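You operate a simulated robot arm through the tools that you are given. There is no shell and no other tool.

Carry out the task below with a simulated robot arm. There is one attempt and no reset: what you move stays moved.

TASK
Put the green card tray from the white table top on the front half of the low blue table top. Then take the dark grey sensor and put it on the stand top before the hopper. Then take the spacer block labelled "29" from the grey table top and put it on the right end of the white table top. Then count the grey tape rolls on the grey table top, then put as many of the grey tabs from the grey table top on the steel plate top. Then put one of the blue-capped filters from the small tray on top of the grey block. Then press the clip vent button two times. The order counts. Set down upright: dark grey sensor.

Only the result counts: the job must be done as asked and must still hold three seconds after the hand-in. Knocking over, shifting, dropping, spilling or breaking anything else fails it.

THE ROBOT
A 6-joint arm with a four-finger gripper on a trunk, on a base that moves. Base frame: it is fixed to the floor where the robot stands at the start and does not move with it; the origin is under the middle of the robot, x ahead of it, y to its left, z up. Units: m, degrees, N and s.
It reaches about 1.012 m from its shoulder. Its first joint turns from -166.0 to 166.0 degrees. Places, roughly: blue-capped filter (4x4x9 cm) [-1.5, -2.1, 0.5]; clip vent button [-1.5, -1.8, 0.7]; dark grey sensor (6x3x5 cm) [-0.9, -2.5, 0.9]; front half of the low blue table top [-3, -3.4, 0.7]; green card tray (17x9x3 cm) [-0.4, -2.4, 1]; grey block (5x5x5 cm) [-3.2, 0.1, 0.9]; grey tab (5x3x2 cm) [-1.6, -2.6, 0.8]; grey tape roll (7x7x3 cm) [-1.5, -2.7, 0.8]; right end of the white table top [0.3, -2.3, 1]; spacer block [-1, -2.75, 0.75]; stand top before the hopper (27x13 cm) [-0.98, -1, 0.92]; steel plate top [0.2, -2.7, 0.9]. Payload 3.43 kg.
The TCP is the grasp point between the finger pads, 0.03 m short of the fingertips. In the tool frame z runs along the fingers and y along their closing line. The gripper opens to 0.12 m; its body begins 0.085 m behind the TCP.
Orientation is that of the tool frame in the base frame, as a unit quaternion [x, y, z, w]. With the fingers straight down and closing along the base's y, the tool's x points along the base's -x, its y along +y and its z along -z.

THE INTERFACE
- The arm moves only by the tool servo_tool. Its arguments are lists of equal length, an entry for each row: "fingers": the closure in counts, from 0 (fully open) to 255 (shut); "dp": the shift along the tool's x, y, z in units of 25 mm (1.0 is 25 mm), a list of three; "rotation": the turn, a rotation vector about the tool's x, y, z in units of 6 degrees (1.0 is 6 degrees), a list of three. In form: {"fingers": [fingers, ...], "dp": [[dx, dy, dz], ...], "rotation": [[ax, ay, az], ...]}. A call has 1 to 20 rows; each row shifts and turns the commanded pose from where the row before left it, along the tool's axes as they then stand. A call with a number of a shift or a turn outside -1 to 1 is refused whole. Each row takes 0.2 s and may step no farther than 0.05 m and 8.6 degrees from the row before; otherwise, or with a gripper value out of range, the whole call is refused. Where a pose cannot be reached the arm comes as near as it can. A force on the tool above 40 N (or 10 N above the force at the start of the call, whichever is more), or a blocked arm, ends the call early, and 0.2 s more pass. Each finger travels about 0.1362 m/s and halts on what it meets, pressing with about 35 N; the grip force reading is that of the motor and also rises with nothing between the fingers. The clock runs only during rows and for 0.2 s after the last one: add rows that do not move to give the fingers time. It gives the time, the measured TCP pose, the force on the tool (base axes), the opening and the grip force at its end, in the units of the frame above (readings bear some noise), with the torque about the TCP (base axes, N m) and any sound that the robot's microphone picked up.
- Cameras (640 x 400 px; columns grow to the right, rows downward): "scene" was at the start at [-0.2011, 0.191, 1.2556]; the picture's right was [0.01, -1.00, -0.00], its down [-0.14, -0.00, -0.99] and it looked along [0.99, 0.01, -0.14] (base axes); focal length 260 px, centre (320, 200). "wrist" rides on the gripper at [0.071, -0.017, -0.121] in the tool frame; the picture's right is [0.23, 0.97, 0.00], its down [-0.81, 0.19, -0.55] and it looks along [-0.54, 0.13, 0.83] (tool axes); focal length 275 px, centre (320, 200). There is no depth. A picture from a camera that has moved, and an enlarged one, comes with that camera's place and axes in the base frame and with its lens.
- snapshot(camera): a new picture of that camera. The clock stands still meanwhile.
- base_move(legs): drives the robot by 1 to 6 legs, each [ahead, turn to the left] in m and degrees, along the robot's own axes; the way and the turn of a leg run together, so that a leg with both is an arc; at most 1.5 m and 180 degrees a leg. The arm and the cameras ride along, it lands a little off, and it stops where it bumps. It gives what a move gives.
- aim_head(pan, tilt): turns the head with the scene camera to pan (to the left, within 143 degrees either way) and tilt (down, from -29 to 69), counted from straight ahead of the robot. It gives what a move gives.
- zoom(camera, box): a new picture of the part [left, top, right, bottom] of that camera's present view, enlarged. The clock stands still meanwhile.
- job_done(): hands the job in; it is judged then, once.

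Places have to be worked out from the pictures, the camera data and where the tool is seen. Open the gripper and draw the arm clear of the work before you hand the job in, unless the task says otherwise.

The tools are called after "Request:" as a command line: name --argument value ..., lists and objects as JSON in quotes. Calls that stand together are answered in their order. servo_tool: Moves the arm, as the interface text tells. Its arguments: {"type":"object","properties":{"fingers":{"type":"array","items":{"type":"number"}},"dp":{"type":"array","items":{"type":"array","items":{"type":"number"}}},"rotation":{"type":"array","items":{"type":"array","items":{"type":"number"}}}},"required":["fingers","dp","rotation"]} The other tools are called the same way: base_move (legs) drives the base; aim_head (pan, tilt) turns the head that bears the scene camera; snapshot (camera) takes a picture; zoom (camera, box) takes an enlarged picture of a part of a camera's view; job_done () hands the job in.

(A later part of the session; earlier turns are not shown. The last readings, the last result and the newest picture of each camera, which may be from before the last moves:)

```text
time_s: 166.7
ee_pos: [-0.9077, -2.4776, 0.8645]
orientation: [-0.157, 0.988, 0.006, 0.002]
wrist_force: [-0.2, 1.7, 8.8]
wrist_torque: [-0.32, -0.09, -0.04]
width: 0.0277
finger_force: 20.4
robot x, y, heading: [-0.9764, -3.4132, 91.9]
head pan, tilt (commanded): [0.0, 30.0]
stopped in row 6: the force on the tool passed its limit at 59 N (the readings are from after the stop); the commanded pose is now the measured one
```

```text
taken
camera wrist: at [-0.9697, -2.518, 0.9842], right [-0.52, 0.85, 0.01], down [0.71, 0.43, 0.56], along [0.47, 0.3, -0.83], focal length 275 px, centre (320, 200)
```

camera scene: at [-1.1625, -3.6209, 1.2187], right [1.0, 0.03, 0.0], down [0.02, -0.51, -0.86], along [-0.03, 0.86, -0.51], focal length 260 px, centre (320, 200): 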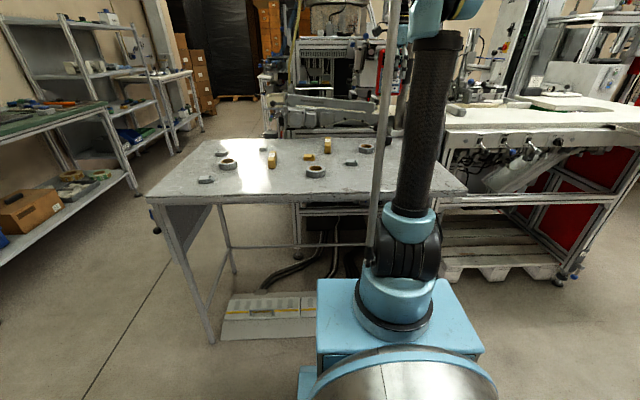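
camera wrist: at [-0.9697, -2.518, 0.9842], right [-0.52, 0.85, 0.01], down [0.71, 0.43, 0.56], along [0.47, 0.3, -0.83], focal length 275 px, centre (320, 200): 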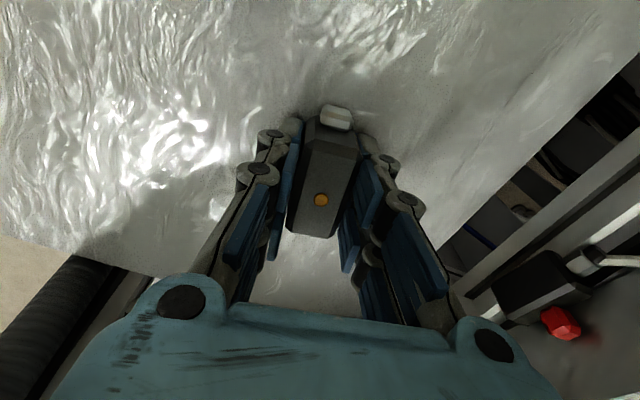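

The call stopped on a force and the fingers read 0.028 m at 20 N, so they are around the sensor now. I look from both cameras before doing anything further.

Request:
zoom --camera "scene" --box '[330, 90, 490, 190]'

Request:
zoom --camera "wrist" --box '[220, 90, 440, 260]'

```text
4.00 times, centred on (410, 140) of scene
camera zoom: at [-1.1623, -3.6204, 1.2188], right [1.0, 0.03, 0.0], down [0.02, -0.51, -0.86], along [-0.03, 0.86, -0.51], focal length 1042 px, centre (-40, 440)
```

zoom: 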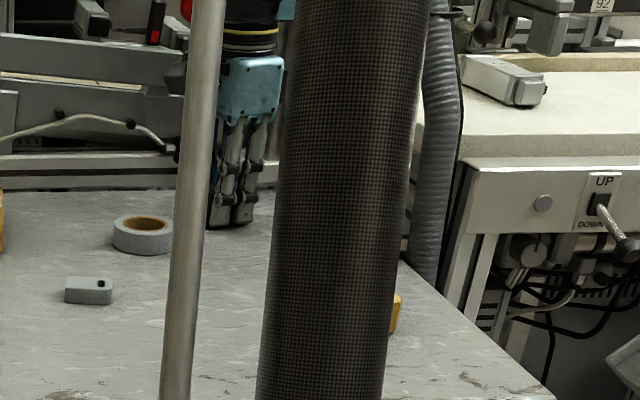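

```text
2.35 times, centred on (330, 175) of wrist
camera zoom: at [-0.9697, -2.518, 0.9842], right [-0.52, 0.85, 0.01], down [0.71, 0.43, 0.56], along [0.47, 0.3, -0.83], focal length 648 px, centre (296, 259)
```

zoom: 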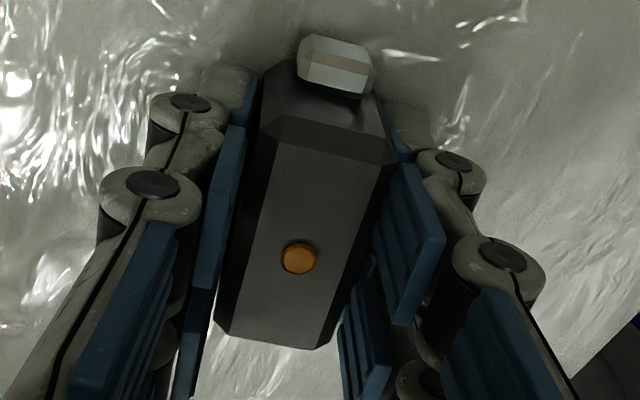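

The sensor is between the pads and upright. I close firmly and lift a little, then check that it is held straight.

Request:
servo_tool --fingers '[220, 220, 220, 220, 220, 220, 220]' --dp '[[0, 0, 0], [0, 0, 0], [0, 0, 0], [0, 0, -0.3], [0, 0, -0.5], [0, 0, -0.5], [0, 0, 0]]' --rotation '[[0, 0, 0], [0, 0, 0], [0, 0, 0], [0, 0, 0], [0, 0, 0], [0, 0, 0], [0, 0, 0]]'

Request:
zoom --camera "wrist" --box '[220, 90, 440, 260]'

Request:
zoom --camera "scene" --box '[330, 90, 490, 190]'

```text
time_s: 168.3
ee_pos: [-0.9064, -2.4791, 0.8954]
orientation: [-0.156, 0.988, 0.006, 0.002]
wrist_force: [0.7, 0.7, -0.4]
wrist_torque: [-0.01, -0.03, 0.0]
width: 0.0272
finger_force: 35.0
robot x, y, heading: [-0.9791, -3.4109, 92.2]
head pan, tilt (commanded): [0.0, 30.0]
```

```text
2.35 times, centred on (330, 175) of wrist
camera zoom: at [-0.9701, -2.5187, 1.0163], right [-0.52, 0.85, 0.01], down [0.71, 0.43, 0.56], along [0.47, 0.3, -0.83], focal length 648 px, centre (296, 259)
```

zoom: 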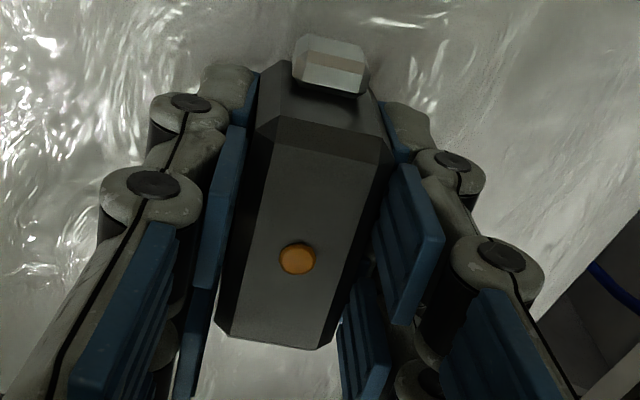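

```text
4.00 times, centred on (410, 140) of scene
camera zoom: at [-1.1624, -3.6209, 1.2187], right [1.0, 0.03, 0.0], down [0.02, -0.51, -0.86], along [-0.03, 0.86, -0.51], focal length 1042 px, centre (-40, 440)
```

zoom: 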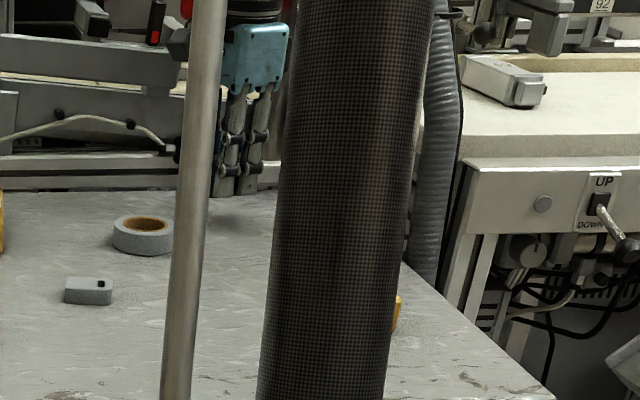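

The sensor is firmly held upright. I raise it to z≈1.15 and retract the arm for the drive round to the hopper table.

Request:
servo_tool --fingers '[220, 220, 220, 220, 220, 220, 220, 220, 220, 220, 220]' --dp '[[0, 0, -1], [0, 0, -1], [0, 0, -1], [0, 0, -1], [0, 0, -1], [0, 0, -1], [0, 0, -1], [0, 0, -1], [0, 0, -1], [0, 0, -1], [0, 0, 0]]' --rotation '[[0, 0, 0], [0, 0, 0], [0, 0, 0], [0.11, 0.036, 0], [0, 0, 0], [0, 0, 0], [0, 0, 0], [0, 0, 0], [0, 0, 0], [0, 0, 0], [0, 0, 0]]'

Request:
servo_tool --fingers '[220, 220, 220, 220, 220, 220, 220, 220, 220, 220, 220, 220, 220, 220, 220, 220, 220]' --dp '[[0.31, -0.95, 0], [0.31, -0.95, 0], [0.31, -0.95, 0], [0.31, -0.95, 0], [0.31, -0.95, 0], [0.31, -0.95, 0], [0.31, -0.95, 0], [0.31, -0.95, 0], [0.31, -0.95, 0], [0.31, -0.95, 0], [0.31, -0.95, 0], [0.31, -0.95, 0], [0.31, -0.95, 0], [0.31, -0.95, 0], [0.31, -0.95, 0], [0, 0, 0], [0, 0, 0]]' --rotation '[[0, 0, 0], [0, 0, 0], [0, 0, 0], [0, 0, 0], [0, 0, 0], [0, 0, 0], [0, 0, 0], [0, 0, 0], [0, 0, 0], [0, 0, 0], [0, 0, 0], [0, 0, 0], [0, 0, 0], [0, 0, 0], [0, 0, 0], [0, 0, 0], [0, 0, 0]]'

Request:
snapshot --camera "wrist"

Request:
snapshot --camera "scene"

```text
time_s: 170.7
ee_pos: [-0.9095, -2.4801, 1.1445]
orientation: [-0.157, 0.988, 0.0, 0.001]
wrist_force: [-0.2, -0.1, 0.0]
wrist_torque: [0.01, -0.04, 0.01]
width: 0.027
finger_force: 34.7
robot x, y, heading: [-0.9805, -3.4137, 92.2]
head pan, tilt (commanded): [0.0, 30.0]
```

```text
time_s: 174.3
ee_pos: [-0.9058, -2.8569, 1.1473]
orientation: [-0.156, 0.988, 0.0, 0.0]
wrist_force: [0.6, -0.3, -0.7]
wrist_torque: [0.01, 0.0, -0.02]
width: 0.0271
finger_force: 35.1
robot x, y, heading: [-0.9761, -3.4119, 91.9]
head pan, tilt (commanded): [0.0, 30.0]
```

```text
taken
camera wrist: at [-0.9697, -2.8952, 1.2683], right [-0.52, 0.85, 0.0], down [0.71, 0.43, 0.55], along [0.47, 0.29, -0.83], focal length 275 px, centre (320, 200)
```

wrist: 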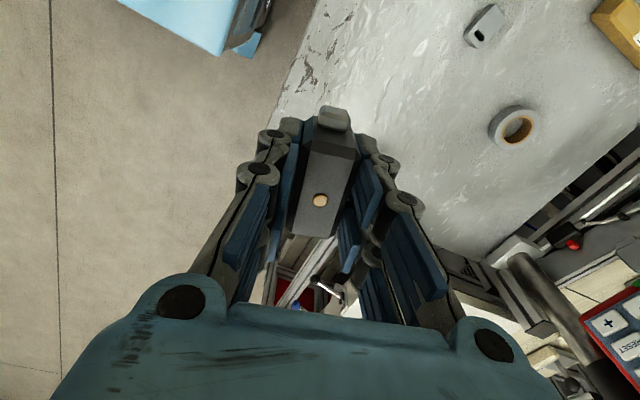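

```text
taken
camera scene: at [-1.1624, -3.6212, 1.2186], right [1.0, 0.03, 0.0], down [0.02, -0.51, -0.86], along [-0.03, 0.86, -0.51], focal length 260 px, centre (320, 200)
```

scene: 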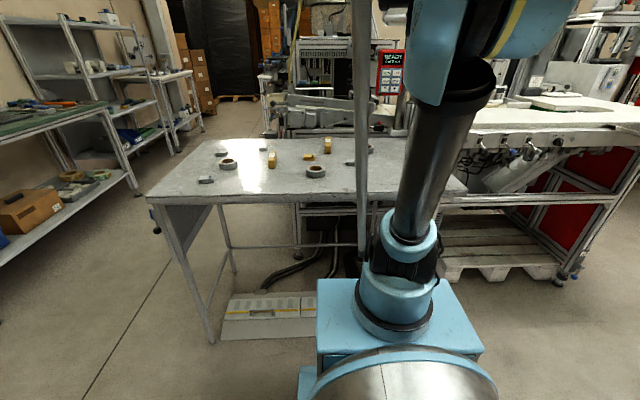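

I drive: back off, west, then an arc north into the aisle and up to about y≈-0.86.

Request:
base_move --legs '[[-0.25, 0], [0, 88], [0.95, 0], [0.628, -90], [1.5, 0], [0.9, 0]]'

Request:
aim_head --pan -60 --tilt 25

Request:
snapshot --camera "scene"

Request:
snapshot --camera "wrist"

```text
time_s: 200.9
ee_pos: [-2.2173, -0.3367, 1.148]
orientation: [-0.137, 0.991, 0.0, 0.002]
wrist_force: [1.0, -0.4, 0.1]
wrist_torque: [0.01, -0.04, 0.03]
width: 0.0273
finger_force: 35.3
robot x, y, heading: [-2.3113, -0.8888, 89.6]
head pan, tilt (commanded): [0.0, 30.0]
cut short: leg 4
```

```text
time_s: 202.2
ee_pos: [-2.2174, -0.3507, 1.1534]
orientation: [-0.138, 0.99, 0.007, 0.002]
wrist_force: [0.5, -0.4, -0.4]
wrist_torque: [-0.01, 0.01, 0.01]
width: 0.0273
finger_force: 35.2
robot x, y, heading: [-2.3117, -0.8866, 89.8]
head pan, tilt (commanded): [-60.0, 25.0]
```

```text
taken
camera scene: at [-2.423, -1.1353, 1.2272], right [0.5, -0.87, 0.01], down [-0.37, -0.22, -0.9], along [0.79, 0.44, -0.43], focal length 260 px, centre (320, 200)
```

scene: 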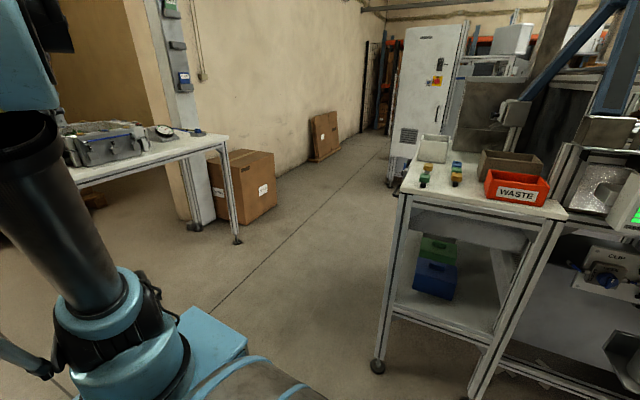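

```text
taken
camera wrist: at [-2.2817, -0.3881, 1.2743], right [-0.49, 0.87, 0.01], down [0.73, 0.4, 0.56], along [0.49, 0.28, -0.83], focal length 275 px, centre (320, 200)
```

wrist: 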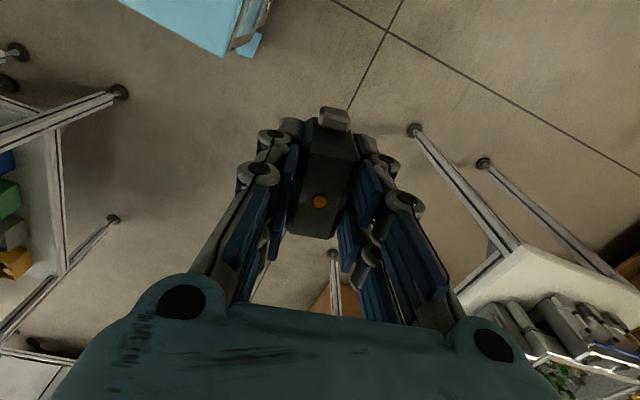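

The route is clear. I arc right and stop alongside the hopper table, heading east, so the arm works to my right.

Request:
base_move --legs '[[0.06, 0], [0.628, -89.6], [0.62, 0]]'

Request:
aim_head --pan -60 --tilt 25

Request:
snapshot --camera "scene"

Request:
aim_head --pan -80 --tilt 35

Request:
snapshot --camera "scene"

```text
time_s: 210.6
ee_pos: [-0.743, -0.5108, 1.1535]
orientation: [0.599, 0.801, 0.003, 0.005]
wrist_force: [0.7, 0.6, -0.9]
wrist_torque: [0.0, 0.0, -0.01]
width: 0.0269
finger_force: 35.2
robot x, y, heading: [-1.2832, -0.4269, 0.3]
head pan, tilt (commanded): [-60.0, 25.0]
cut short: leg 2
```

```text
time_s: 211.2
ee_pos: [-0.757, -0.5111, 1.1599]
orientation: [0.599, 0.8, 0.007, 0.012]
wrist_force: [-0.5, 0.0, -0.6]
wrist_torque: [-0.01, 0.01, -0.02]
width: 0.0272
finger_force: 34.8
robot x, y, heading: [-1.28, -0.4241, 0.5]
head pan, tilt (commanded): [-60.0, 25.0]
```

```text
taken
camera scene: at [-1.5304, -0.3147, 1.2272], right [-0.86, -0.5, 0.01], down [-0.22, 0.37, -0.9], along [0.45, -0.78, -0.43], focal length 260 px, centre (320, 200)
```

scene: 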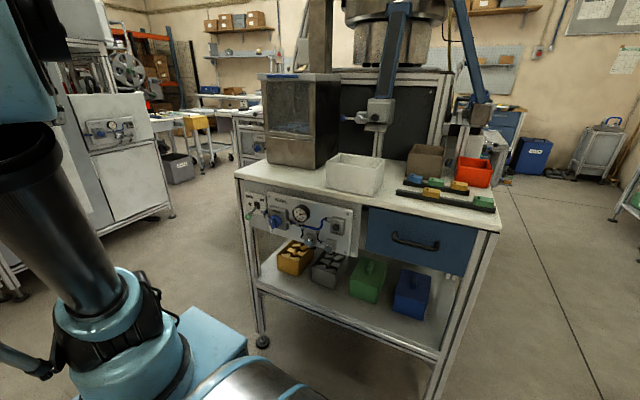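

```text
time_s: 212.1
ee_pos: [-0.7584, -0.5117, 1.1595]
orientation: [0.599, 0.801, 0.007, 0.009]
wrist_force: [-0.1, 0.0, 0.1]
wrist_torque: [0.02, 0.01, 0.01]
width: 0.0272
finger_force: 34.9
robot x, y, heading: [-1.2824, -0.425, 0.4]
head pan, tilt (commanded): [-80.0, 35.0]
```

```text
taken
camera scene: at [-1.5613, -0.3218, 1.2118], right [-0.98, -0.18, 0.01], down [-0.11, 0.56, -0.82], along [0.14, -0.81, -0.58], focal length 260 px, centre (320, 200)
```

scene: 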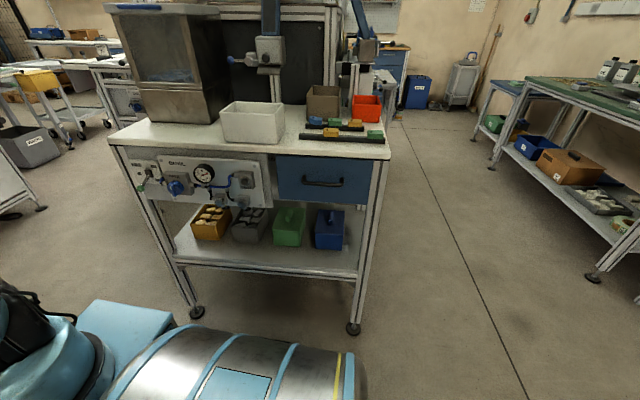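

I zoom on the strip of the stand top in front of the hopper.

Request:
zoom --camera "scene" --box '[90, 60, 250, 160]'

Request:
snapshot --camera "wrist"

```text
4.00 times, centred on (170, 110) of scene
camera zoom: at [-1.5613, -0.3218, 1.2118], right [-0.98, -0.18, 0.01], down [-0.11, 0.56, -0.82], along [0.14, -0.81, -0.58], focal length 1042 px, centre (920, 560)
```

zoom: 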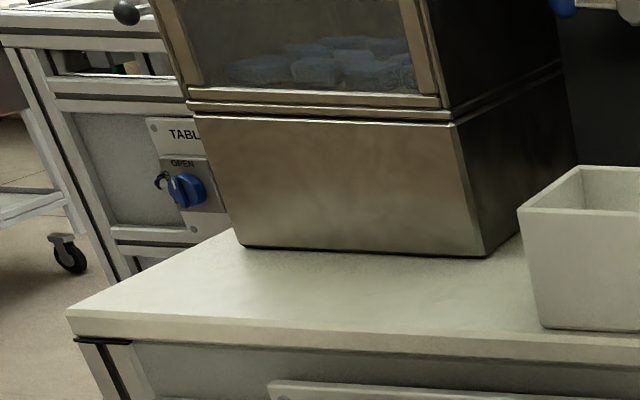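

```text
taken
camera wrist: at [-0.7955, -0.4476, 1.28], right [0.87, 0.5, 0.02], down [0.4, -0.72, 0.56], along [0.29, -0.48, -0.82], focal length 275 px, centre (320, 200)
```

wrist: 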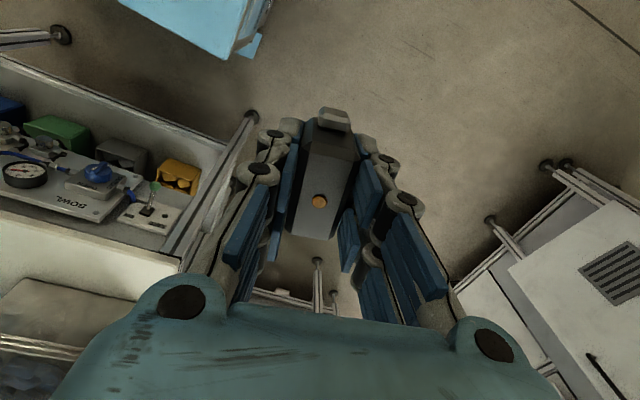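

The free strip is x≈-1.11…-0.85, y≈-1.07…-0.93 at z≈0.92. I level the hand and carry the sensor above the point (-0.97, -0.985), staying at z≈1.16.

Request:
servo_tool --fingers '[220, 220, 220, 220, 220, 220, 220, 220, 220, 220, 220, 220, 220, 220, 220, 220, 220, 220, 220, 220]' --dp '[[0, 0, 0], [-0.875, -0.75, 0], [-0.875, -0.75, 0], [-0.875, -0.75, 0], [-0.875, -0.75, 0], [-0.875, -0.75, 0], [-0.875, -0.75, 0], [-0.875, -0.75, 0], [-0.875, -0.75, 0], [-0.875, -0.75, 0], [-0.875, -0.75, 0], [-0.875, -0.75, 0], [-0.875, -0.75, 0], [-0.875, -0.75, 0], [-0.875, -0.75, 0], [-0.875, -0.75, 0], [-0.875, -0.75, 0], [0, 0, 0], [0, 0, 0], [0, 0, 0]]' --rotation '[[0.209, 0.062, 0], [0, 0, 0], [0, 0, 0], [0, 0, 0], [0, 0, 0], [0, 0, 0], [0, 0, 0], [0, 0, 0], [0, 0, 0], [0, 0, 0], [0, 0, 0], [0, 0, 0], [0, 0, 0], [0, 0, 0], [0, 0, 0], [0, 0, 0], [0, 0, 0], [0, 0, 0.91], [0, 0, 0.91], [0, 0, 0.91]]'

Request:
snapshot --camera "wrist"

Request:
aim_head --pan -60 --tilt 20

Request:
snapshot --camera "scene"

```text
time_s: 216.3
ee_pos: [-0.9464, -0.9335, 1.1605]
orientation: [0.708, 0.706, -0.001, 0.002]
wrist_force: [-0.2, -0.5, -0.4]
wrist_torque: [-0.03, 0.03, 0.0]
width: 0.0274
finger_force: 34.6
robot x, y, heading: [-1.2802, -0.4252, -0.1]
head pan, tilt (commanded): [-80.0, 35.0]
```

```text
taken
camera wrist: at [-0.9634, -0.8618, 1.2815], right [0.97, 0.23, 0.0], down [0.19, -0.81, 0.56], along [0.13, -0.54, -0.83], focal length 275 px, centre (320, 200)
```

wrist: 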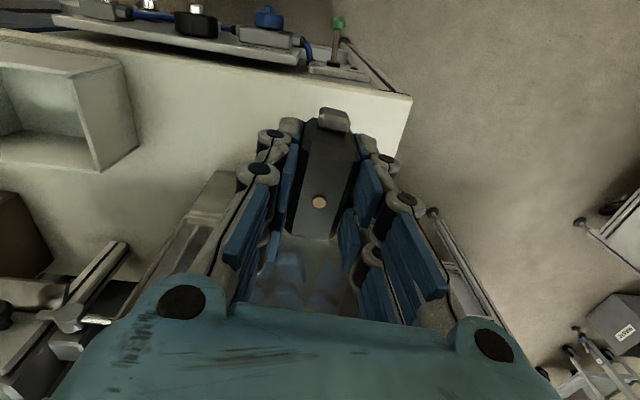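

```text
time_s: 217.1
ee_pos: [-0.9473, -0.9337, 1.1597]
orientation: [0.707, 0.707, 0.0, 0.002]
wrist_force: [-0.4, 0.7, -1.2]
wrist_torque: [0.01, 0.0, 0.03]
width: 0.0271
finger_force: 35.0
robot x, y, heading: [-1.2812, -0.4275, 0.3]
head pan, tilt (commanded): [-60.0, 20.0]
```

```text
taken
camera scene: at [-1.5299, -0.3157, 1.2352], right [-0.86, -0.5, 0.01], down [-0.18, 0.3, -0.94], along [0.47, -0.81, -0.35], focal length 260 px, centre (320, 200)
```

scene: 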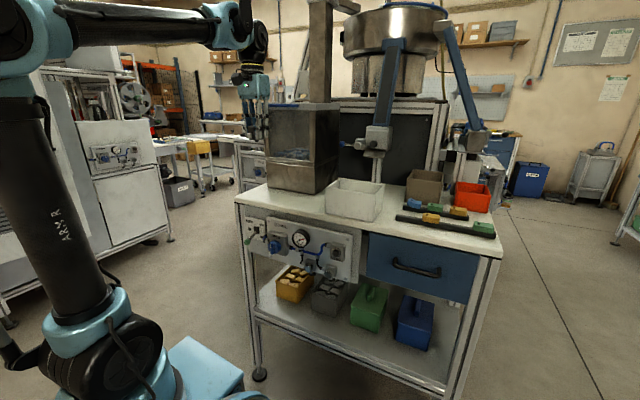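

The hand is close in front of the hopper; I zoom the wrist and scene views to check the clearance to its front.

Request:
zoom --camera "wrist" --box '[100, 60, 420, 310]'

Request:
zoom --camera "scene" --box '[200, 40, 400, 220]'

```text
1.60 times, centred on (260, 185) of wrist
camera zoom: at [-0.9636, -0.8618, 1.2815], right [0.97, 0.23, 0.0], down [0.19, -0.81, 0.56], along [0.13, -0.54, -0.83], focal length 440 px, centre (416, 224)
```

zoom: 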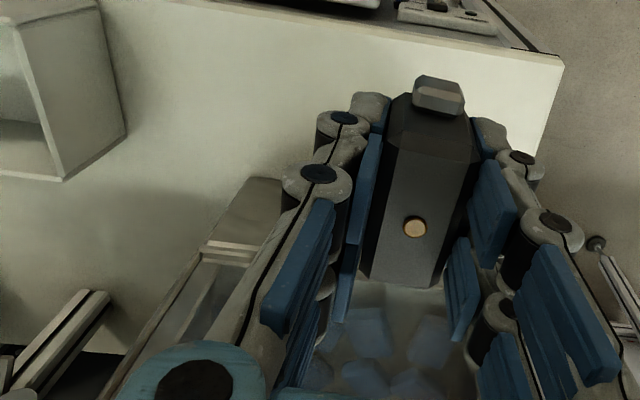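

```text
2.22 times, centred on (300, 130) of scene
camera zoom: at [-1.5299, -0.3157, 1.2352], right [-0.86, -0.5, 0.01], down [-0.18, 0.3, -0.94], along [0.47, -0.81, -0.35], focal length 579 px, centre (364, 356)
```

zoom: 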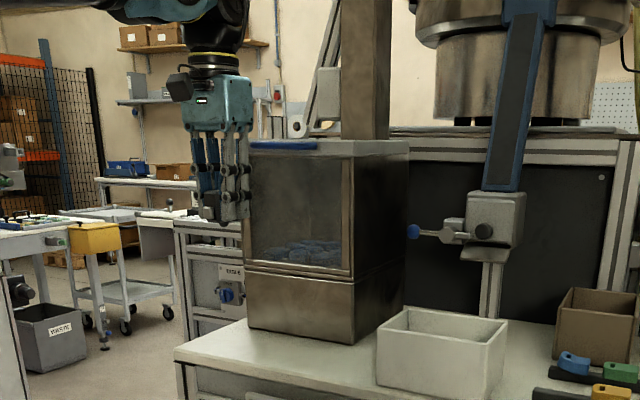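

Hopper front is at y≈-1.07, table edge at y≈-0.92, so y≈-0.985 is mid-strip with about 8 cm hand clearance. I shift there and descend to z≈1.0.

Request:
servo_tool --fingers '[220, 220, 220, 220, 220, 220, 220, 220, 220, 220, 220]' --dp '[[-1, -0.25, 0], [-1, -0.25, 0], [0, 0, 0.8], [0, 0, 0.8], [0, 0, 0.8], [0, 0, 0.8], [0, 0, 0.8], [0, 0, 0.8], [0, 0, 0.8], [0, 0, 0.6], [0, 0, 0]]' --rotation '[[0, 0, 0], [0, 0, 0], [0, 0, 0], [0, 0, 0], [0, 0, 0], [0, 0, 0], [0, 0, 0], [0, 0, 0], [0, 0, 0], [0, 0, 0], [0, 0, 0]]'

Request:
zoom --camera "scene" --box '[200, 40, 400, 220]'

Request:
snapshot --camera "wrist"

```text
time_s: 218.0
ee_pos: [-0.9708, -0.9829, 1.1377]
orientation: [0.707, 0.708, 0.003, 0.008]
wrist_force: [1.9, 0.8, -1.2]
wrist_torque: [0.0, 0.21, -0.04]
width: 0.0269
finger_force: 34.5
robot x, y, heading: [-1.2852, -0.4239, 0.2]
head pan, tilt (commanded): [-60.0, 20.0]
stopped in row 4: the force on the tool passed its limit at 85 N (the readings are from after the stop); the commanded pose is now the measured one
```

```text
2.22 times, centred on (300, 130) of scene
camera zoom: at [-1.5291, -0.3156, 1.2354], right [-0.86, -0.5, 0.01], down [-0.18, 0.3, -0.94], along [0.47, -0.81, -0.35], focal length 579 px, centre (364, 356)
```

zoom: 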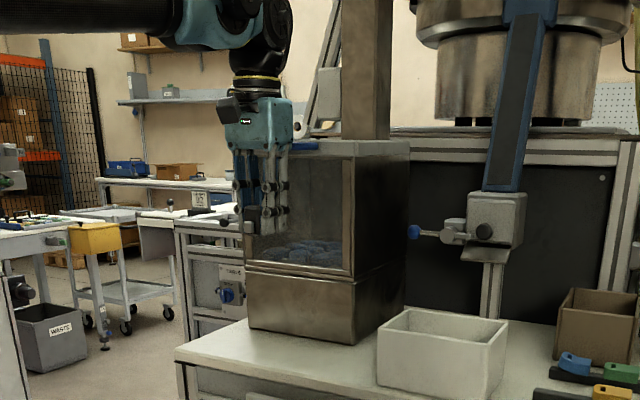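

```text
taken
camera wrist: at [-0.9891, -0.9121, 1.2585], right [0.97, 0.23, 0.01], down [0.18, -0.81, 0.56], along [0.14, -0.54, -0.83], focal length 275 px, centre (320, 200)
```

wrist: 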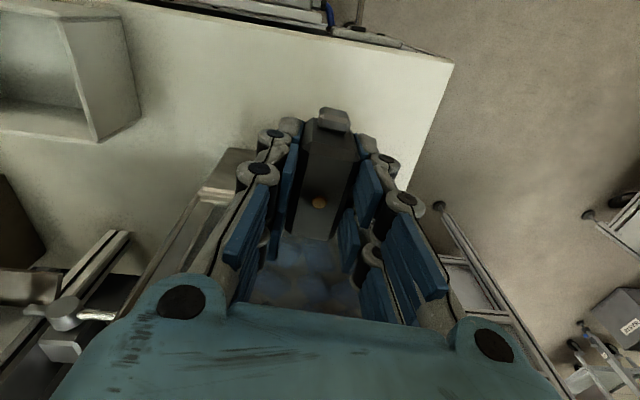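

Something stopped the arm with 85 N at z≈1.14. I look at the whole arm and surroundings to find what was touched before moving on.

Request:
snapshot --camera "scene"

Request:
aim_head --pan -35 --tilt 10

Request:
snapshot --camera "scene"

Request:
zoom --camera "wrist" --box '[140, 100, 460, 300]'

```text
taken
camera scene: at [-1.5291, -0.3156, 1.2354], right [-0.86, -0.5, 0.01], down [-0.18, 0.3, -0.94], along [0.47, -0.81, -0.35], focal length 260 px, centre (320, 200)
```

scene: 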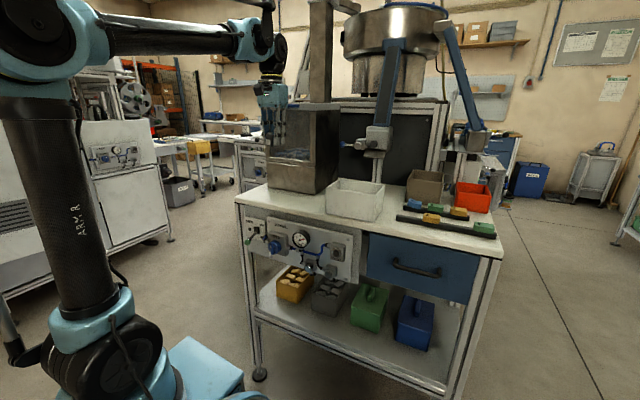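

```text
time_s: 218.9
ee_pos: [-0.9708, -0.9838, 1.1385]
orientation: [0.707, 0.707, 0.003, 0.009]
wrist_force: [-0.8, -0.7, -0.8]
wrist_torque: [0.01, 0.04, -0.03]
width: 0.0274
finger_force: 35.0
robot x, y, heading: [-1.2841, -0.4232, 0.2]
head pan, tilt (commanded): [-35.0, 10.0]
```

```text
taken
camera scene: at [-1.5001, -0.2883, 1.2511], right [-0.57, -0.82, 0.01], down [-0.16, 0.1, -0.98], along [0.81, -0.56, -0.18], focal length 260 px, centre (320, 200)
```

scene: 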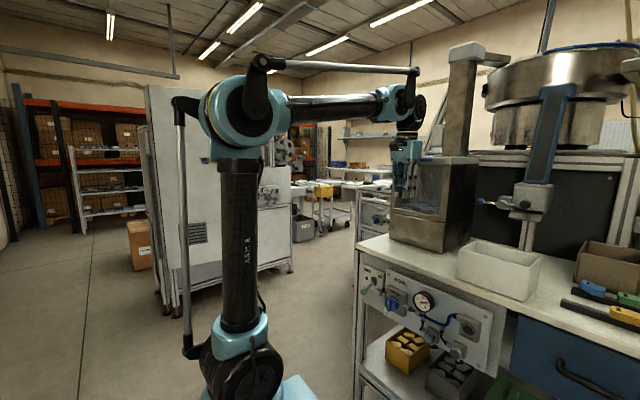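

```text
2.00 times, centred on (300, 200) of wrist
camera zoom: at [-0.9891, -0.9122, 1.2585], right [0.97, 0.23, 0.01], down [0.18, -0.81, 0.56], along [0.14, -0.54, -0.83], focal length 551 px, centre (360, 200)
```

zoom: 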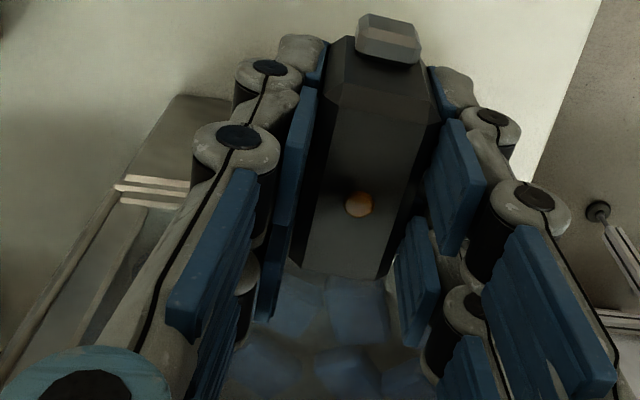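

I zoom in on the hand and hopper lid in this view.

Request:
zoom --camera "scene" --box '[350, 60, 510, 260]'

Request:
zoom --camera "scene" --box '[370, 110, 466, 220]'

```text
2.00 times, centred on (430, 160) of scene
camera zoom: at [-1.5001, -0.2883, 1.2511], right [-0.57, -0.82, 0.01], down [-0.16, 0.1, -0.98], along [0.81, -0.56, -0.18], focal length 521 px, centre (100, 280)
```

zoom: 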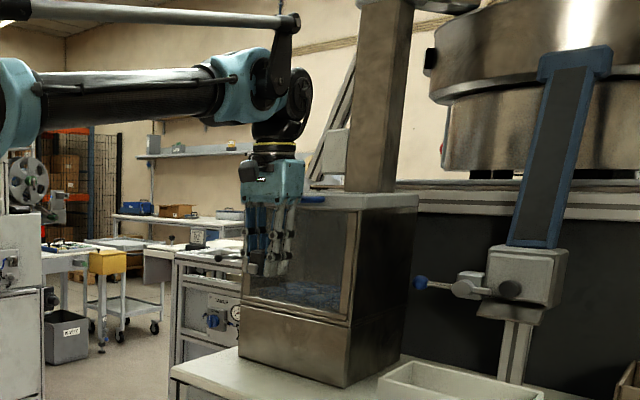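

```text
3.64 times, centred on (418, 165) of scene
camera zoom: at [-1.5001, -0.2883, 1.2511], right [-0.57, -0.82, 0.01], down [-0.16, 0.1, -0.98], along [0.81, -0.56, -0.18], focal length 947 px, centre (-36, 327)
```

zoom: 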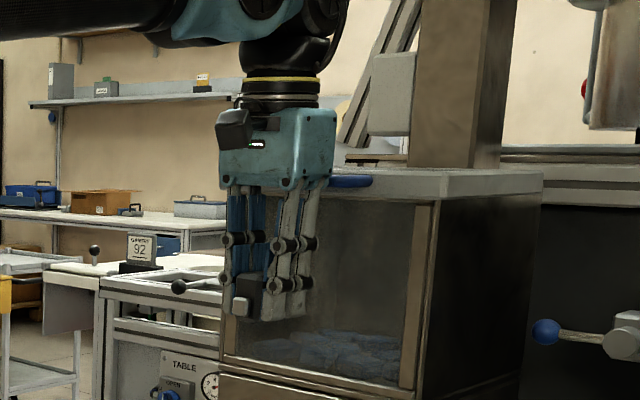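

The gripper body evidently came down on the blue lid handle protruding at the hopper's top front (z≈1.226). I move up and away north, level the hand, and look at the handle from above to measure how far it sticks out.

Request:
servo_tool --fingers '[220, 220, 220, 220, 220, 220, 220, 220, 220, 220, 220, 220]' --dp '[[0, 0, -0.6], [0, 0, -1], [1, 0, -1], [1, 0, -1], [1, 0, -1], [1, 0, -1], [1, 0, -0.5], [1, 0, 0], [1, 0, 0], [0.5, 0, 0], [0, 0, 0], [0, 0, 0]]' --rotation '[[0, 0, 0], [0, 0, 0], [0.15, 0.067, 0], [0, 0, 0], [0, 0, 0], [0, 0, 0], [0, 0, 0], [0, 0, 0], [0, 0, 0], [0, 0, 0], [0, 0, 0], [0, 0, 0]]'

Request:
snapshot --camera "wrist"

Request:
zoom --camera "scene" --box '[370, 110, 466, 220]'

```text
time_s: 221.5
ee_pos: [-0.9703, -0.7966, 1.2907]
orientation: [0.707, 0.707, 0.0, 0.0]
wrist_force: [0.4, 0.0, 0.3]
wrist_torque: [0.01, -0.03, -0.01]
width: 0.0273
finger_force: 34.8
robot x, y, heading: [-1.282, -0.4233, 0.3]
head pan, tilt (commanded): [-35.0, 10.0]
```

```text
taken
camera wrist: at [-0.9876, -0.7257, 1.4123], right [0.97, 0.23, 0.0], down [0.19, -0.81, 0.55], along [0.13, -0.54, -0.83], focal length 275 px, centre (320, 200)
```

wrist: 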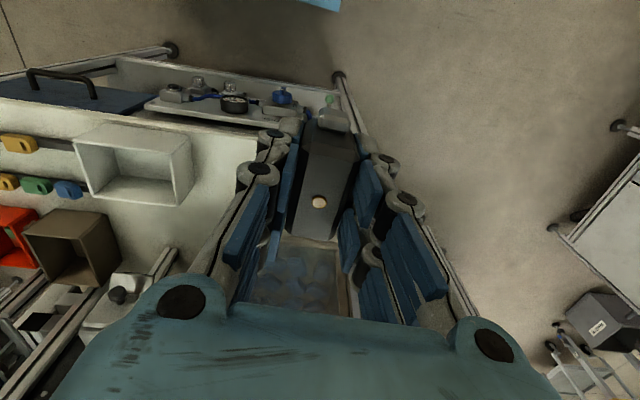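

```text
3.64 times, centred on (418, 165) of scene
camera zoom: at [-1.5001, -0.2883, 1.2511], right [-0.57, -0.82, 0.01], down [-0.16, 0.1, -0.98], along [0.81, -0.56, -0.18], focal length 947 px, centre (-36, 327)
```

zoom: 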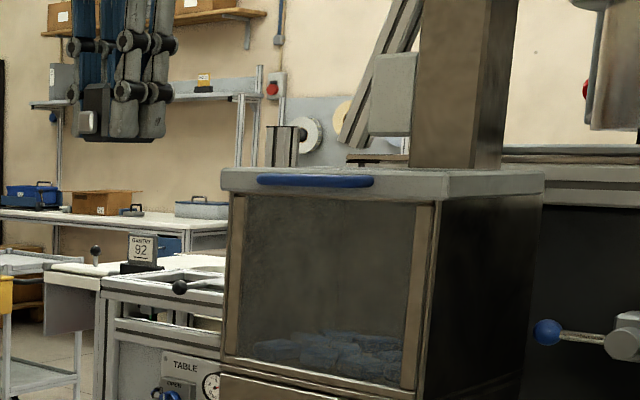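

The lid front is at y≈-1.05 with the handle a bit ahead of it. I'll set the sensor slightly further forward (y≈-0.963) with the hand leaned 6° away from the hopper so body and wrist stay clear.

Request:
servo_tool --fingers '[220, 220, 220, 220, 220, 220, 220, 220, 220, 220, 220, 220, 220, 220, 220]' --dp '[[0, 0, 0], [-0.915, 0, 0.096], [-0.915, 0, 0.096], [-0.915, 0, 0.096], [-0.915, 0, 0.096], [-0.915, 0, 0.096], [-0.915, 0, 0.096], [-0.915, 0, 0.096], [0.094, 0, 0.895], [0.094, 0, 0.895], [0.094, 0, 0.895], [0.094, 0, 0.895], [0.094, 0, 0.895], [0, 0, 0], [0, 0, 0]]' --rotation '[[0, -1, 0], [0, 0, 0], [0, 0, 0], [0, 0, 0], [0, 0, 0], [0, 0, 0], [0, 0, 0], [0, 0, 0], [0, 0, 0], [0, 0, 0], [0, 0, 0], [0, 0, 0], [0, 0, 0], [0, 0, 0], [0, 0, 0]]'

Request:
zoom --camera "scene" --box '[370, 110, 466, 220]'

Request:
snapshot --camera "wrist"

```text
time_s: 224.7
ee_pos: [-0.9721, -0.9585, 1.1785]
orientation: [0.706, 0.706, -0.038, 0.037]
wrist_force: [0.7, 0.0, 0.3]
wrist_torque: [0.0, -0.01, 0.01]
width: 0.0272
finger_force: 34.9
robot x, y, heading: [-1.2824, -0.4252, 0.3]
head pan, tilt (commanded): [-35.0, 10.0]
```

```text
3.64 times, centred on (418, 165) of scene
camera zoom: at [-1.5001, -0.2883, 1.2511], right [-0.57, -0.82, 0.01], down [-0.16, 0.1, -0.98], along [0.81, -0.56, -0.18], focal length 947 px, centre (-36, 327)
```

zoom: 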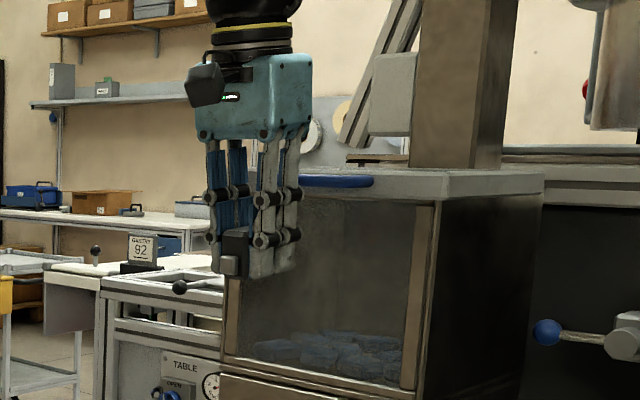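

```text
taken
camera wrist: at [-0.9886, -0.8758, 1.2923], right [0.97, 0.23, -0.02], down [0.19, -0.75, 0.63], along [0.13, -0.62, -0.77], focal length 275 px, centre (320, 200)
```

wrist: 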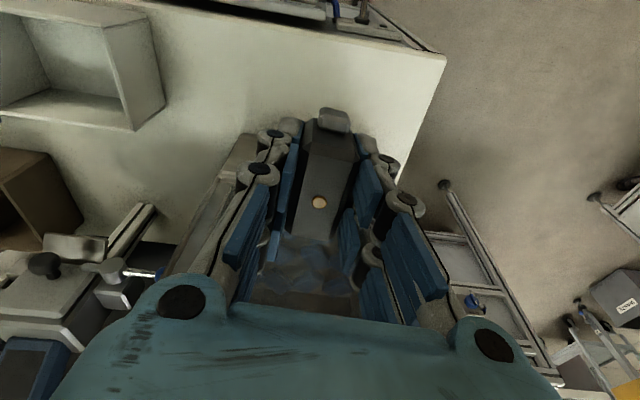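

Leaned and clear so far; the body is about to pass the handle height. I descend in small steps.

Request:
servo_tool --fingers '[220, 220, 220, 220, 220, 220, 220, 220, 220, 220, 220, 220, 220, 220, 220]' --dp '[[0.042, 0, 0.4], [0.042, 0, 0.4], [0.042, 0, 0.4], [0.042, 0, 0.4], [0.042, 0, 0.4], [0.042, 0, 0.4], [0.042, 0, 0.4], [0.042, 0, 0.4], [0.042, 0, 0.4], [0.042, 0, 0.4], [0.042, 0, 0.4], [0.042, 0, 0.4], [0.042, 0, 0.4], [0.042, 0, 0.4], [0, 0, 0]]' --rotation '[[0, 0, 0], [0, 0, 0], [0, 0, 0], [0, 0, 0], [0, 0, 0], [0, 0, 0], [0, 0, 0], [0, 0, 0], [0, 0, 0], [0, 0, 0], [0, 0, 0], [0, 0, 0], [0, 0, 0], [0, 0, 0], [0, 0, 0]]'

Request:
zoom --camera "scene" --box '[370, 110, 466, 220]'

Request:
snapshot --camera "wrist"

```text
time_s: 227.9
ee_pos: [-0.9725, -0.9583, 1.0362]
orientation: [0.706, 0.706, -0.037, 0.037]
wrist_force: [0.8, -0.6, 0.2]
wrist_torque: [0.02, -0.04, -0.04]
width: 0.0271
finger_force: 35.0
robot x, y, heading: [-1.2814, -0.4243, 0.1]
head pan, tilt (commanded): [-35.0, 10.0]
```

```text
3.64 times, centred on (418, 165) of scene
camera zoom: at [-1.5001, -0.2883, 1.2511], right [-0.57, -0.82, 0.01], down [-0.16, 0.1, -0.98], along [0.81, -0.56, -0.18], focal length 947 px, centre (-36, 327)
```

zoom: 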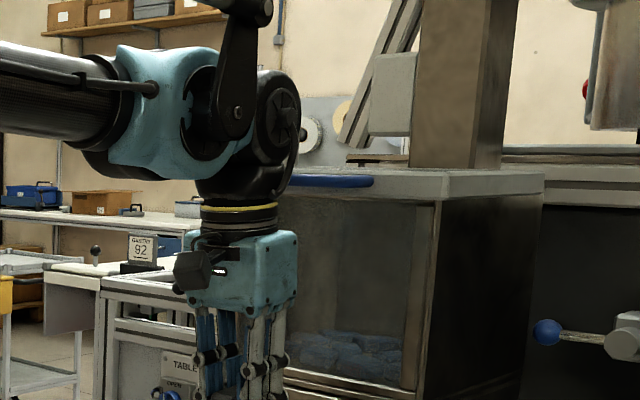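

```text
taken
camera wrist: at [-0.9879, -0.874, 1.1495], right [0.97, 0.23, -0.02], down [0.19, -0.75, 0.63], along [0.13, -0.62, -0.77], focal length 275 px, centre (320, 200)
```

wrist: 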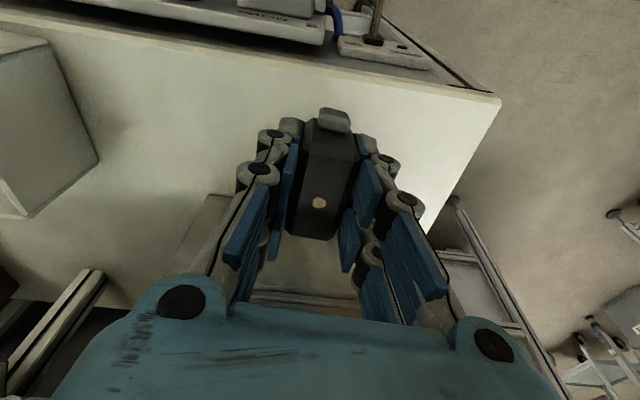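

Everything is clear of the handle. I continue down slowly toward contact (expected near z≈0.975).

Request:
servo_tool --fingers '[220, 220, 220, 220, 220, 220, 220, 220]' --dp '[[0.03, 0, 0.3], [0.03, 0, 0.3], [0.03, 0, 0.3], [0.03, 0, 0.3], [0.03, 0, 0.3], [0.02, 0, 0.2], [0.01, 0, 0.1], [0, 0, 0]]' --rotation '[[0, 0, 0], [0, 0, 0], [0, 0, 0], [0, 0, 0], [0, 0, 0], [0, 0, 0], [0, 0, 0], [0, 0, 0]]'

Request:
aim_head --pan -50 --tilt 20

Request:
snapshot --camera "scene"

Request:
snapshot --camera "wrist"

```text
time_s: 229.7
ee_pos: [-0.9718, -0.9564, 0.9916]
orientation: [0.706, 0.706, -0.038, 0.036]
wrist_force: [-0.5, -0.3, -1.1]
wrist_torque: [0.01, -0.01, 0.0]
width: 0.0273
finger_force: 34.8
robot x, y, heading: [-1.2811, -0.4237, 0.2]
head pan, tilt (commanded): [-35.0, 10.0]
```

```text
time_s: 230.5
ee_pos: [-0.9733, -0.955, 0.9923]
orientation: [0.706, 0.706, -0.037, 0.037]
wrist_force: [-0.2, 0.5, 0.2]
wrist_torque: [-0.01, 0.03, -0.01]
width: 0.0274
finger_force: 34.4
robot x, y, heading: [-1.2835, -0.4256, 0.6]
head pan, tilt (commanded): [-50.0, 20.0]
```

```text
taken
camera scene: at [-1.5165, -0.3063, 1.2351], right [-0.76, -0.65, 0.01], down [-0.23, 0.26, -0.94], along [0.6, -0.72, -0.35], focal length 260 px, centre (320, 200)
```

scene: 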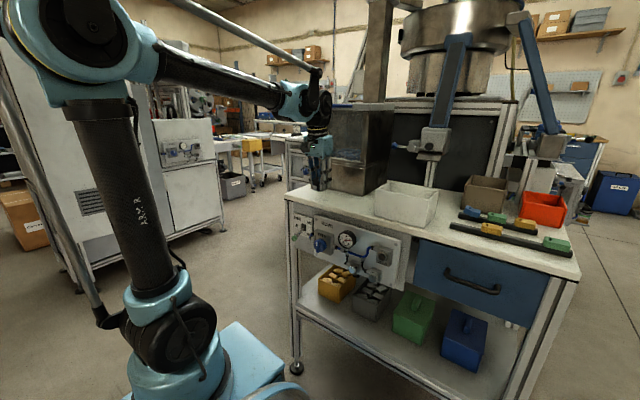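

```text
taken
camera wrist: at [-0.9884, -0.8731, 1.1048], right [0.97, 0.23, -0.02], down [0.19, -0.75, 0.63], along [0.13, -0.62, -0.77], focal length 275 px, centre (320, 200)
```

wrist: 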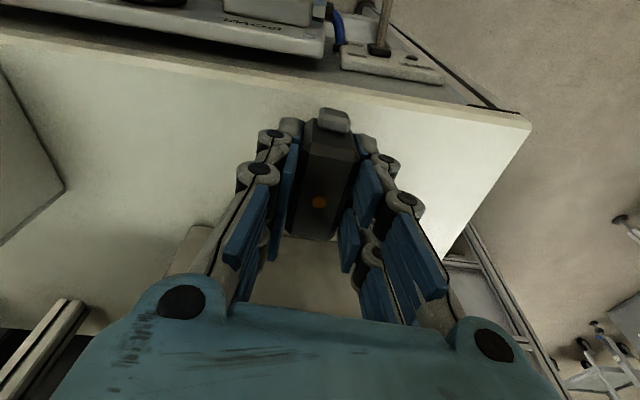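

The table edge at this x is at y≈-0.931, so the sensor must go ~1.5 cm further in. I check the gap between wrist and lid handle first.

Request:
zoom --camera "scene" --box '[280, 60, 400, 200]'

Request:
aim_head --pan -35 --tilt 10

Request:
zoom --camera "scene" --box '[370, 90, 466, 230]'

```text
2.86 times, centred on (340, 130) of scene
camera zoom: at [-1.5165, -0.3063, 1.2351], right [-0.76, -0.65, 0.01], down [-0.23, 0.26, -0.94], along [0.6, -0.72, -0.35], focal length 744 px, centre (263, 400)
```

zoom: 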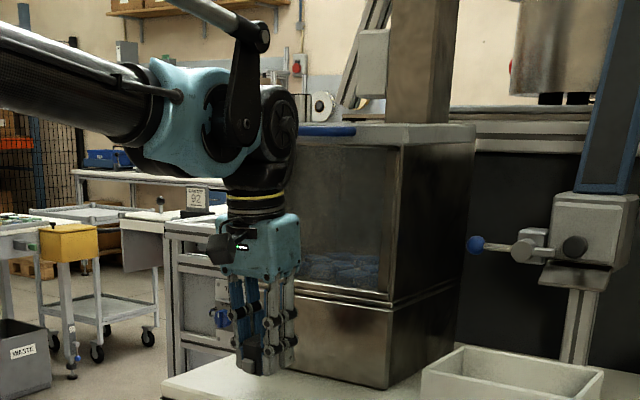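

```text
time_s: 231.3
ee_pos: [-0.9734, -0.9557, 0.9914]
orientation: [0.706, 0.706, -0.037, 0.037]
wrist_force: [-0.1, 0.1, -0.2]
wrist_torque: [-0.05, 0.04, 0.02]
width: 0.0271
finger_force: 34.3
robot x, y, heading: [-1.2824, -0.4278, 0.1]
head pan, tilt (commanded): [-35.0, 10.0]
```

```text
2.86 times, centred on (418, 160) of scene
camera zoom: at [-1.5001, -0.2883, 1.2511], right [-0.57, -0.82, 0.01], down [-0.16, 0.1, -0.98], along [0.81, -0.56, -0.18], focal length 744 px, centre (40, 314)
```

zoom: 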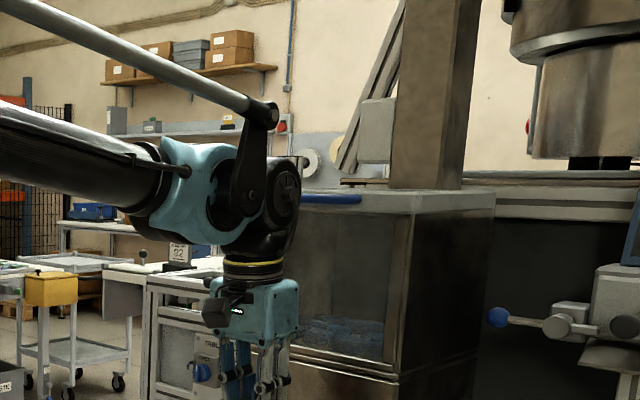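

I lean the hand to 12° for more wrist clearance and shift 1 cm further in.

Request:
servo_tool --fingers '[220, 220, 220, 220, 220]' --dp '[[0, 0, -0.2], [0, 0, 0], [-0.42, 0, 0.09], [0, 0, 0], [0, 0, 0]]' --rotation '[[0, -0.5, 0], [0, -0.5, 0], [0, 0, 0], [0, 0, 0], [0, 0, 0]]'

Request:
snapshot --camera "wrist"

Request:
zoom --camera "scene" --box '[370, 90, 466, 230]'

```text
time_s: 232.5
ee_pos: [-0.9727, -0.9665, 0.9969]
orientation: [0.703, 0.703, -0.074, 0.074]
wrist_force: [0.9, 0.2, 0.7]
wrist_torque: [0.0, 0.01, 0.01]
width: 0.0273
finger_force: 35.0
robot x, y, heading: [-1.2787, -0.4252, 0.0]
head pan, tilt (commanded): [-35.0, 10.0]
```

```text
taken
camera wrist: at [-0.988, -0.8719, 1.1005], right [0.97, 0.23, -0.05], down [0.19, -0.68, 0.71], along [0.13, -0.7, -0.7], focal length 275 px, centre (320, 200)
```

wrist: 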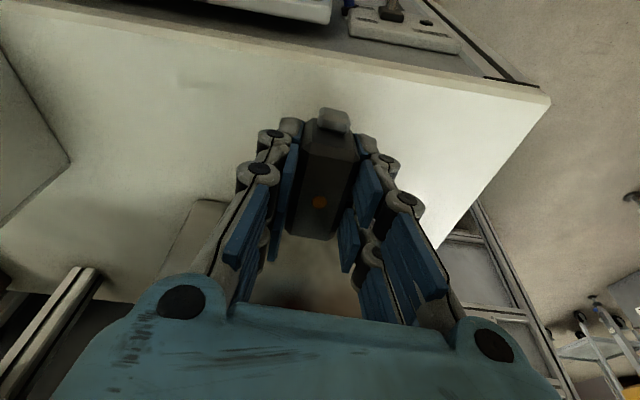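

```text
2.86 times, centred on (418, 160) of scene
camera zoom: at [-1.5001, -0.2883, 1.2511], right [-0.57, -0.82, 0.01], down [-0.16, 0.1, -0.98], along [0.81, -0.56, -0.18], focal length 744 px, centre (40, 314)
```

zoom: 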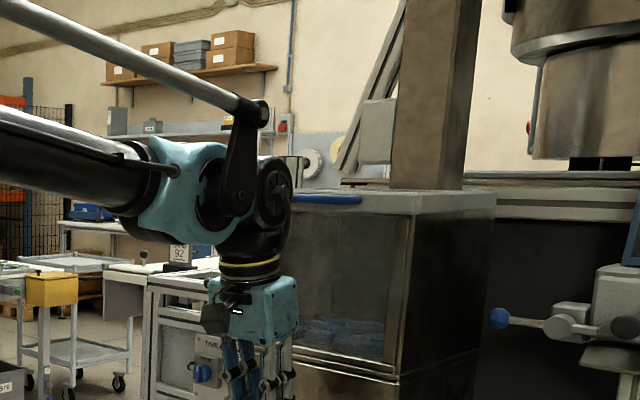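

Good clearance now. Fine descent in 2.5 mm steps.

Request:
servo_tool --fingers '[220, 220, 220, 220, 220, 220, 220]' --dp '[[0.02, 0, 0.1], [0.02, 0, 0.1], [0.02, 0, 0.1], [0.02, 0, 0.1], [0.02, 0, 0.1], [0.02, 0, 0.1], [0, 0, 0]]' --rotation '[[0, 0, 0], [0, 0, 0], [0, 0, 0], [0, 0, 0], [0, 0, 0], [0, 0, 0], [0, 0, 0]]'

Request:
servo_tool --fingers '[220, 220, 220]' --dp '[[0.02, 0, 0.1], [0.02, 0, 0.1], [0, 0, 0]]' --rotation '[[0, 0, 0], [0, 0, 0], [0, 0, 0]]'

```text
time_s: 234.1
ee_pos: [-0.9718, -0.9674, 0.9805]
orientation: [0.703, 0.703, -0.074, 0.073]
wrist_force: [-0.3, 0.4, -1.2]
wrist_torque: [0.0, 0.0, -0.03]
width: 0.0274
finger_force: 35.3
robot x, y, heading: [-1.2819, -0.4255, 0.0]
head pan, tilt (commanded): [-35.0, 10.0]
```

```text
time_s: 234.9
ee_pos: [-0.9729, -0.9667, 0.9763]
orientation: [0.704, 0.703, -0.074, 0.074]
wrist_force: [-0.4, 0.1, -0.6]
wrist_torque: [0.0, 0.01, -0.03]
width: 0.0273
finger_force: 34.4
robot x, y, heading: [-1.2838, -0.4246, 0.6]
head pan, tilt (commanded): [-35.0, 10.0]
```

Request:
aim_head --pan -55 --tilt 25

Request:
zoom --camera "scene" --box '[260, 130, 360, 200]'

Request:
zoom --camera "wrist" --box '[240, 80, 400, 280]'

```text
time_s: 235.7
ee_pos: [-0.9729, -0.9669, 0.9764]
orientation: [0.704, 0.703, -0.074, 0.074]
wrist_force: [0.1, 0.6, -0.5]
wrist_torque: [-0.01, 0.02, 0.0]
width: 0.0272
finger_force: 34.4
robot x, y, heading: [-1.2825, -0.4278, 0.2]
head pan, tilt (commanded): [-55.0, 25.0]
```

```text
5.71 times, centred on (310, 165) of scene
camera zoom: at [-1.5236, -0.3105, 1.2271], right [-0.82, -0.58, 0.01], down [-0.26, 0.34, -0.9], along [0.52, -0.74, -0.43], focal length 1489 px, centre (377, 400)
```

zoom: 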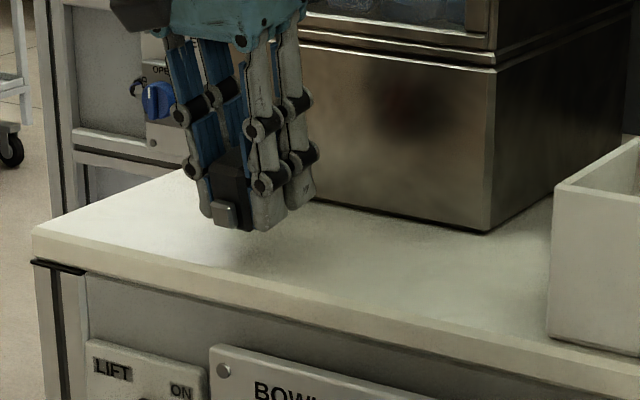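

```text
2.00 times, centred on (320, 180) of wrist
camera zoom: at [-0.9886, -0.8727, 1.0801], right [0.97, 0.23, -0.05], down [0.19, -0.68, 0.71], along [0.13, -0.7, -0.7], focal length 551 px, centre (320, 240)
```

zoom: 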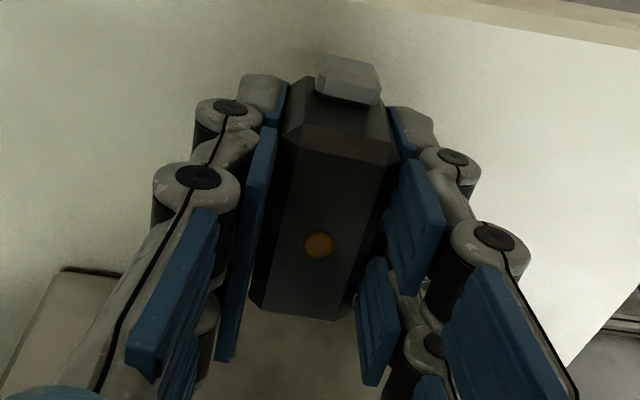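

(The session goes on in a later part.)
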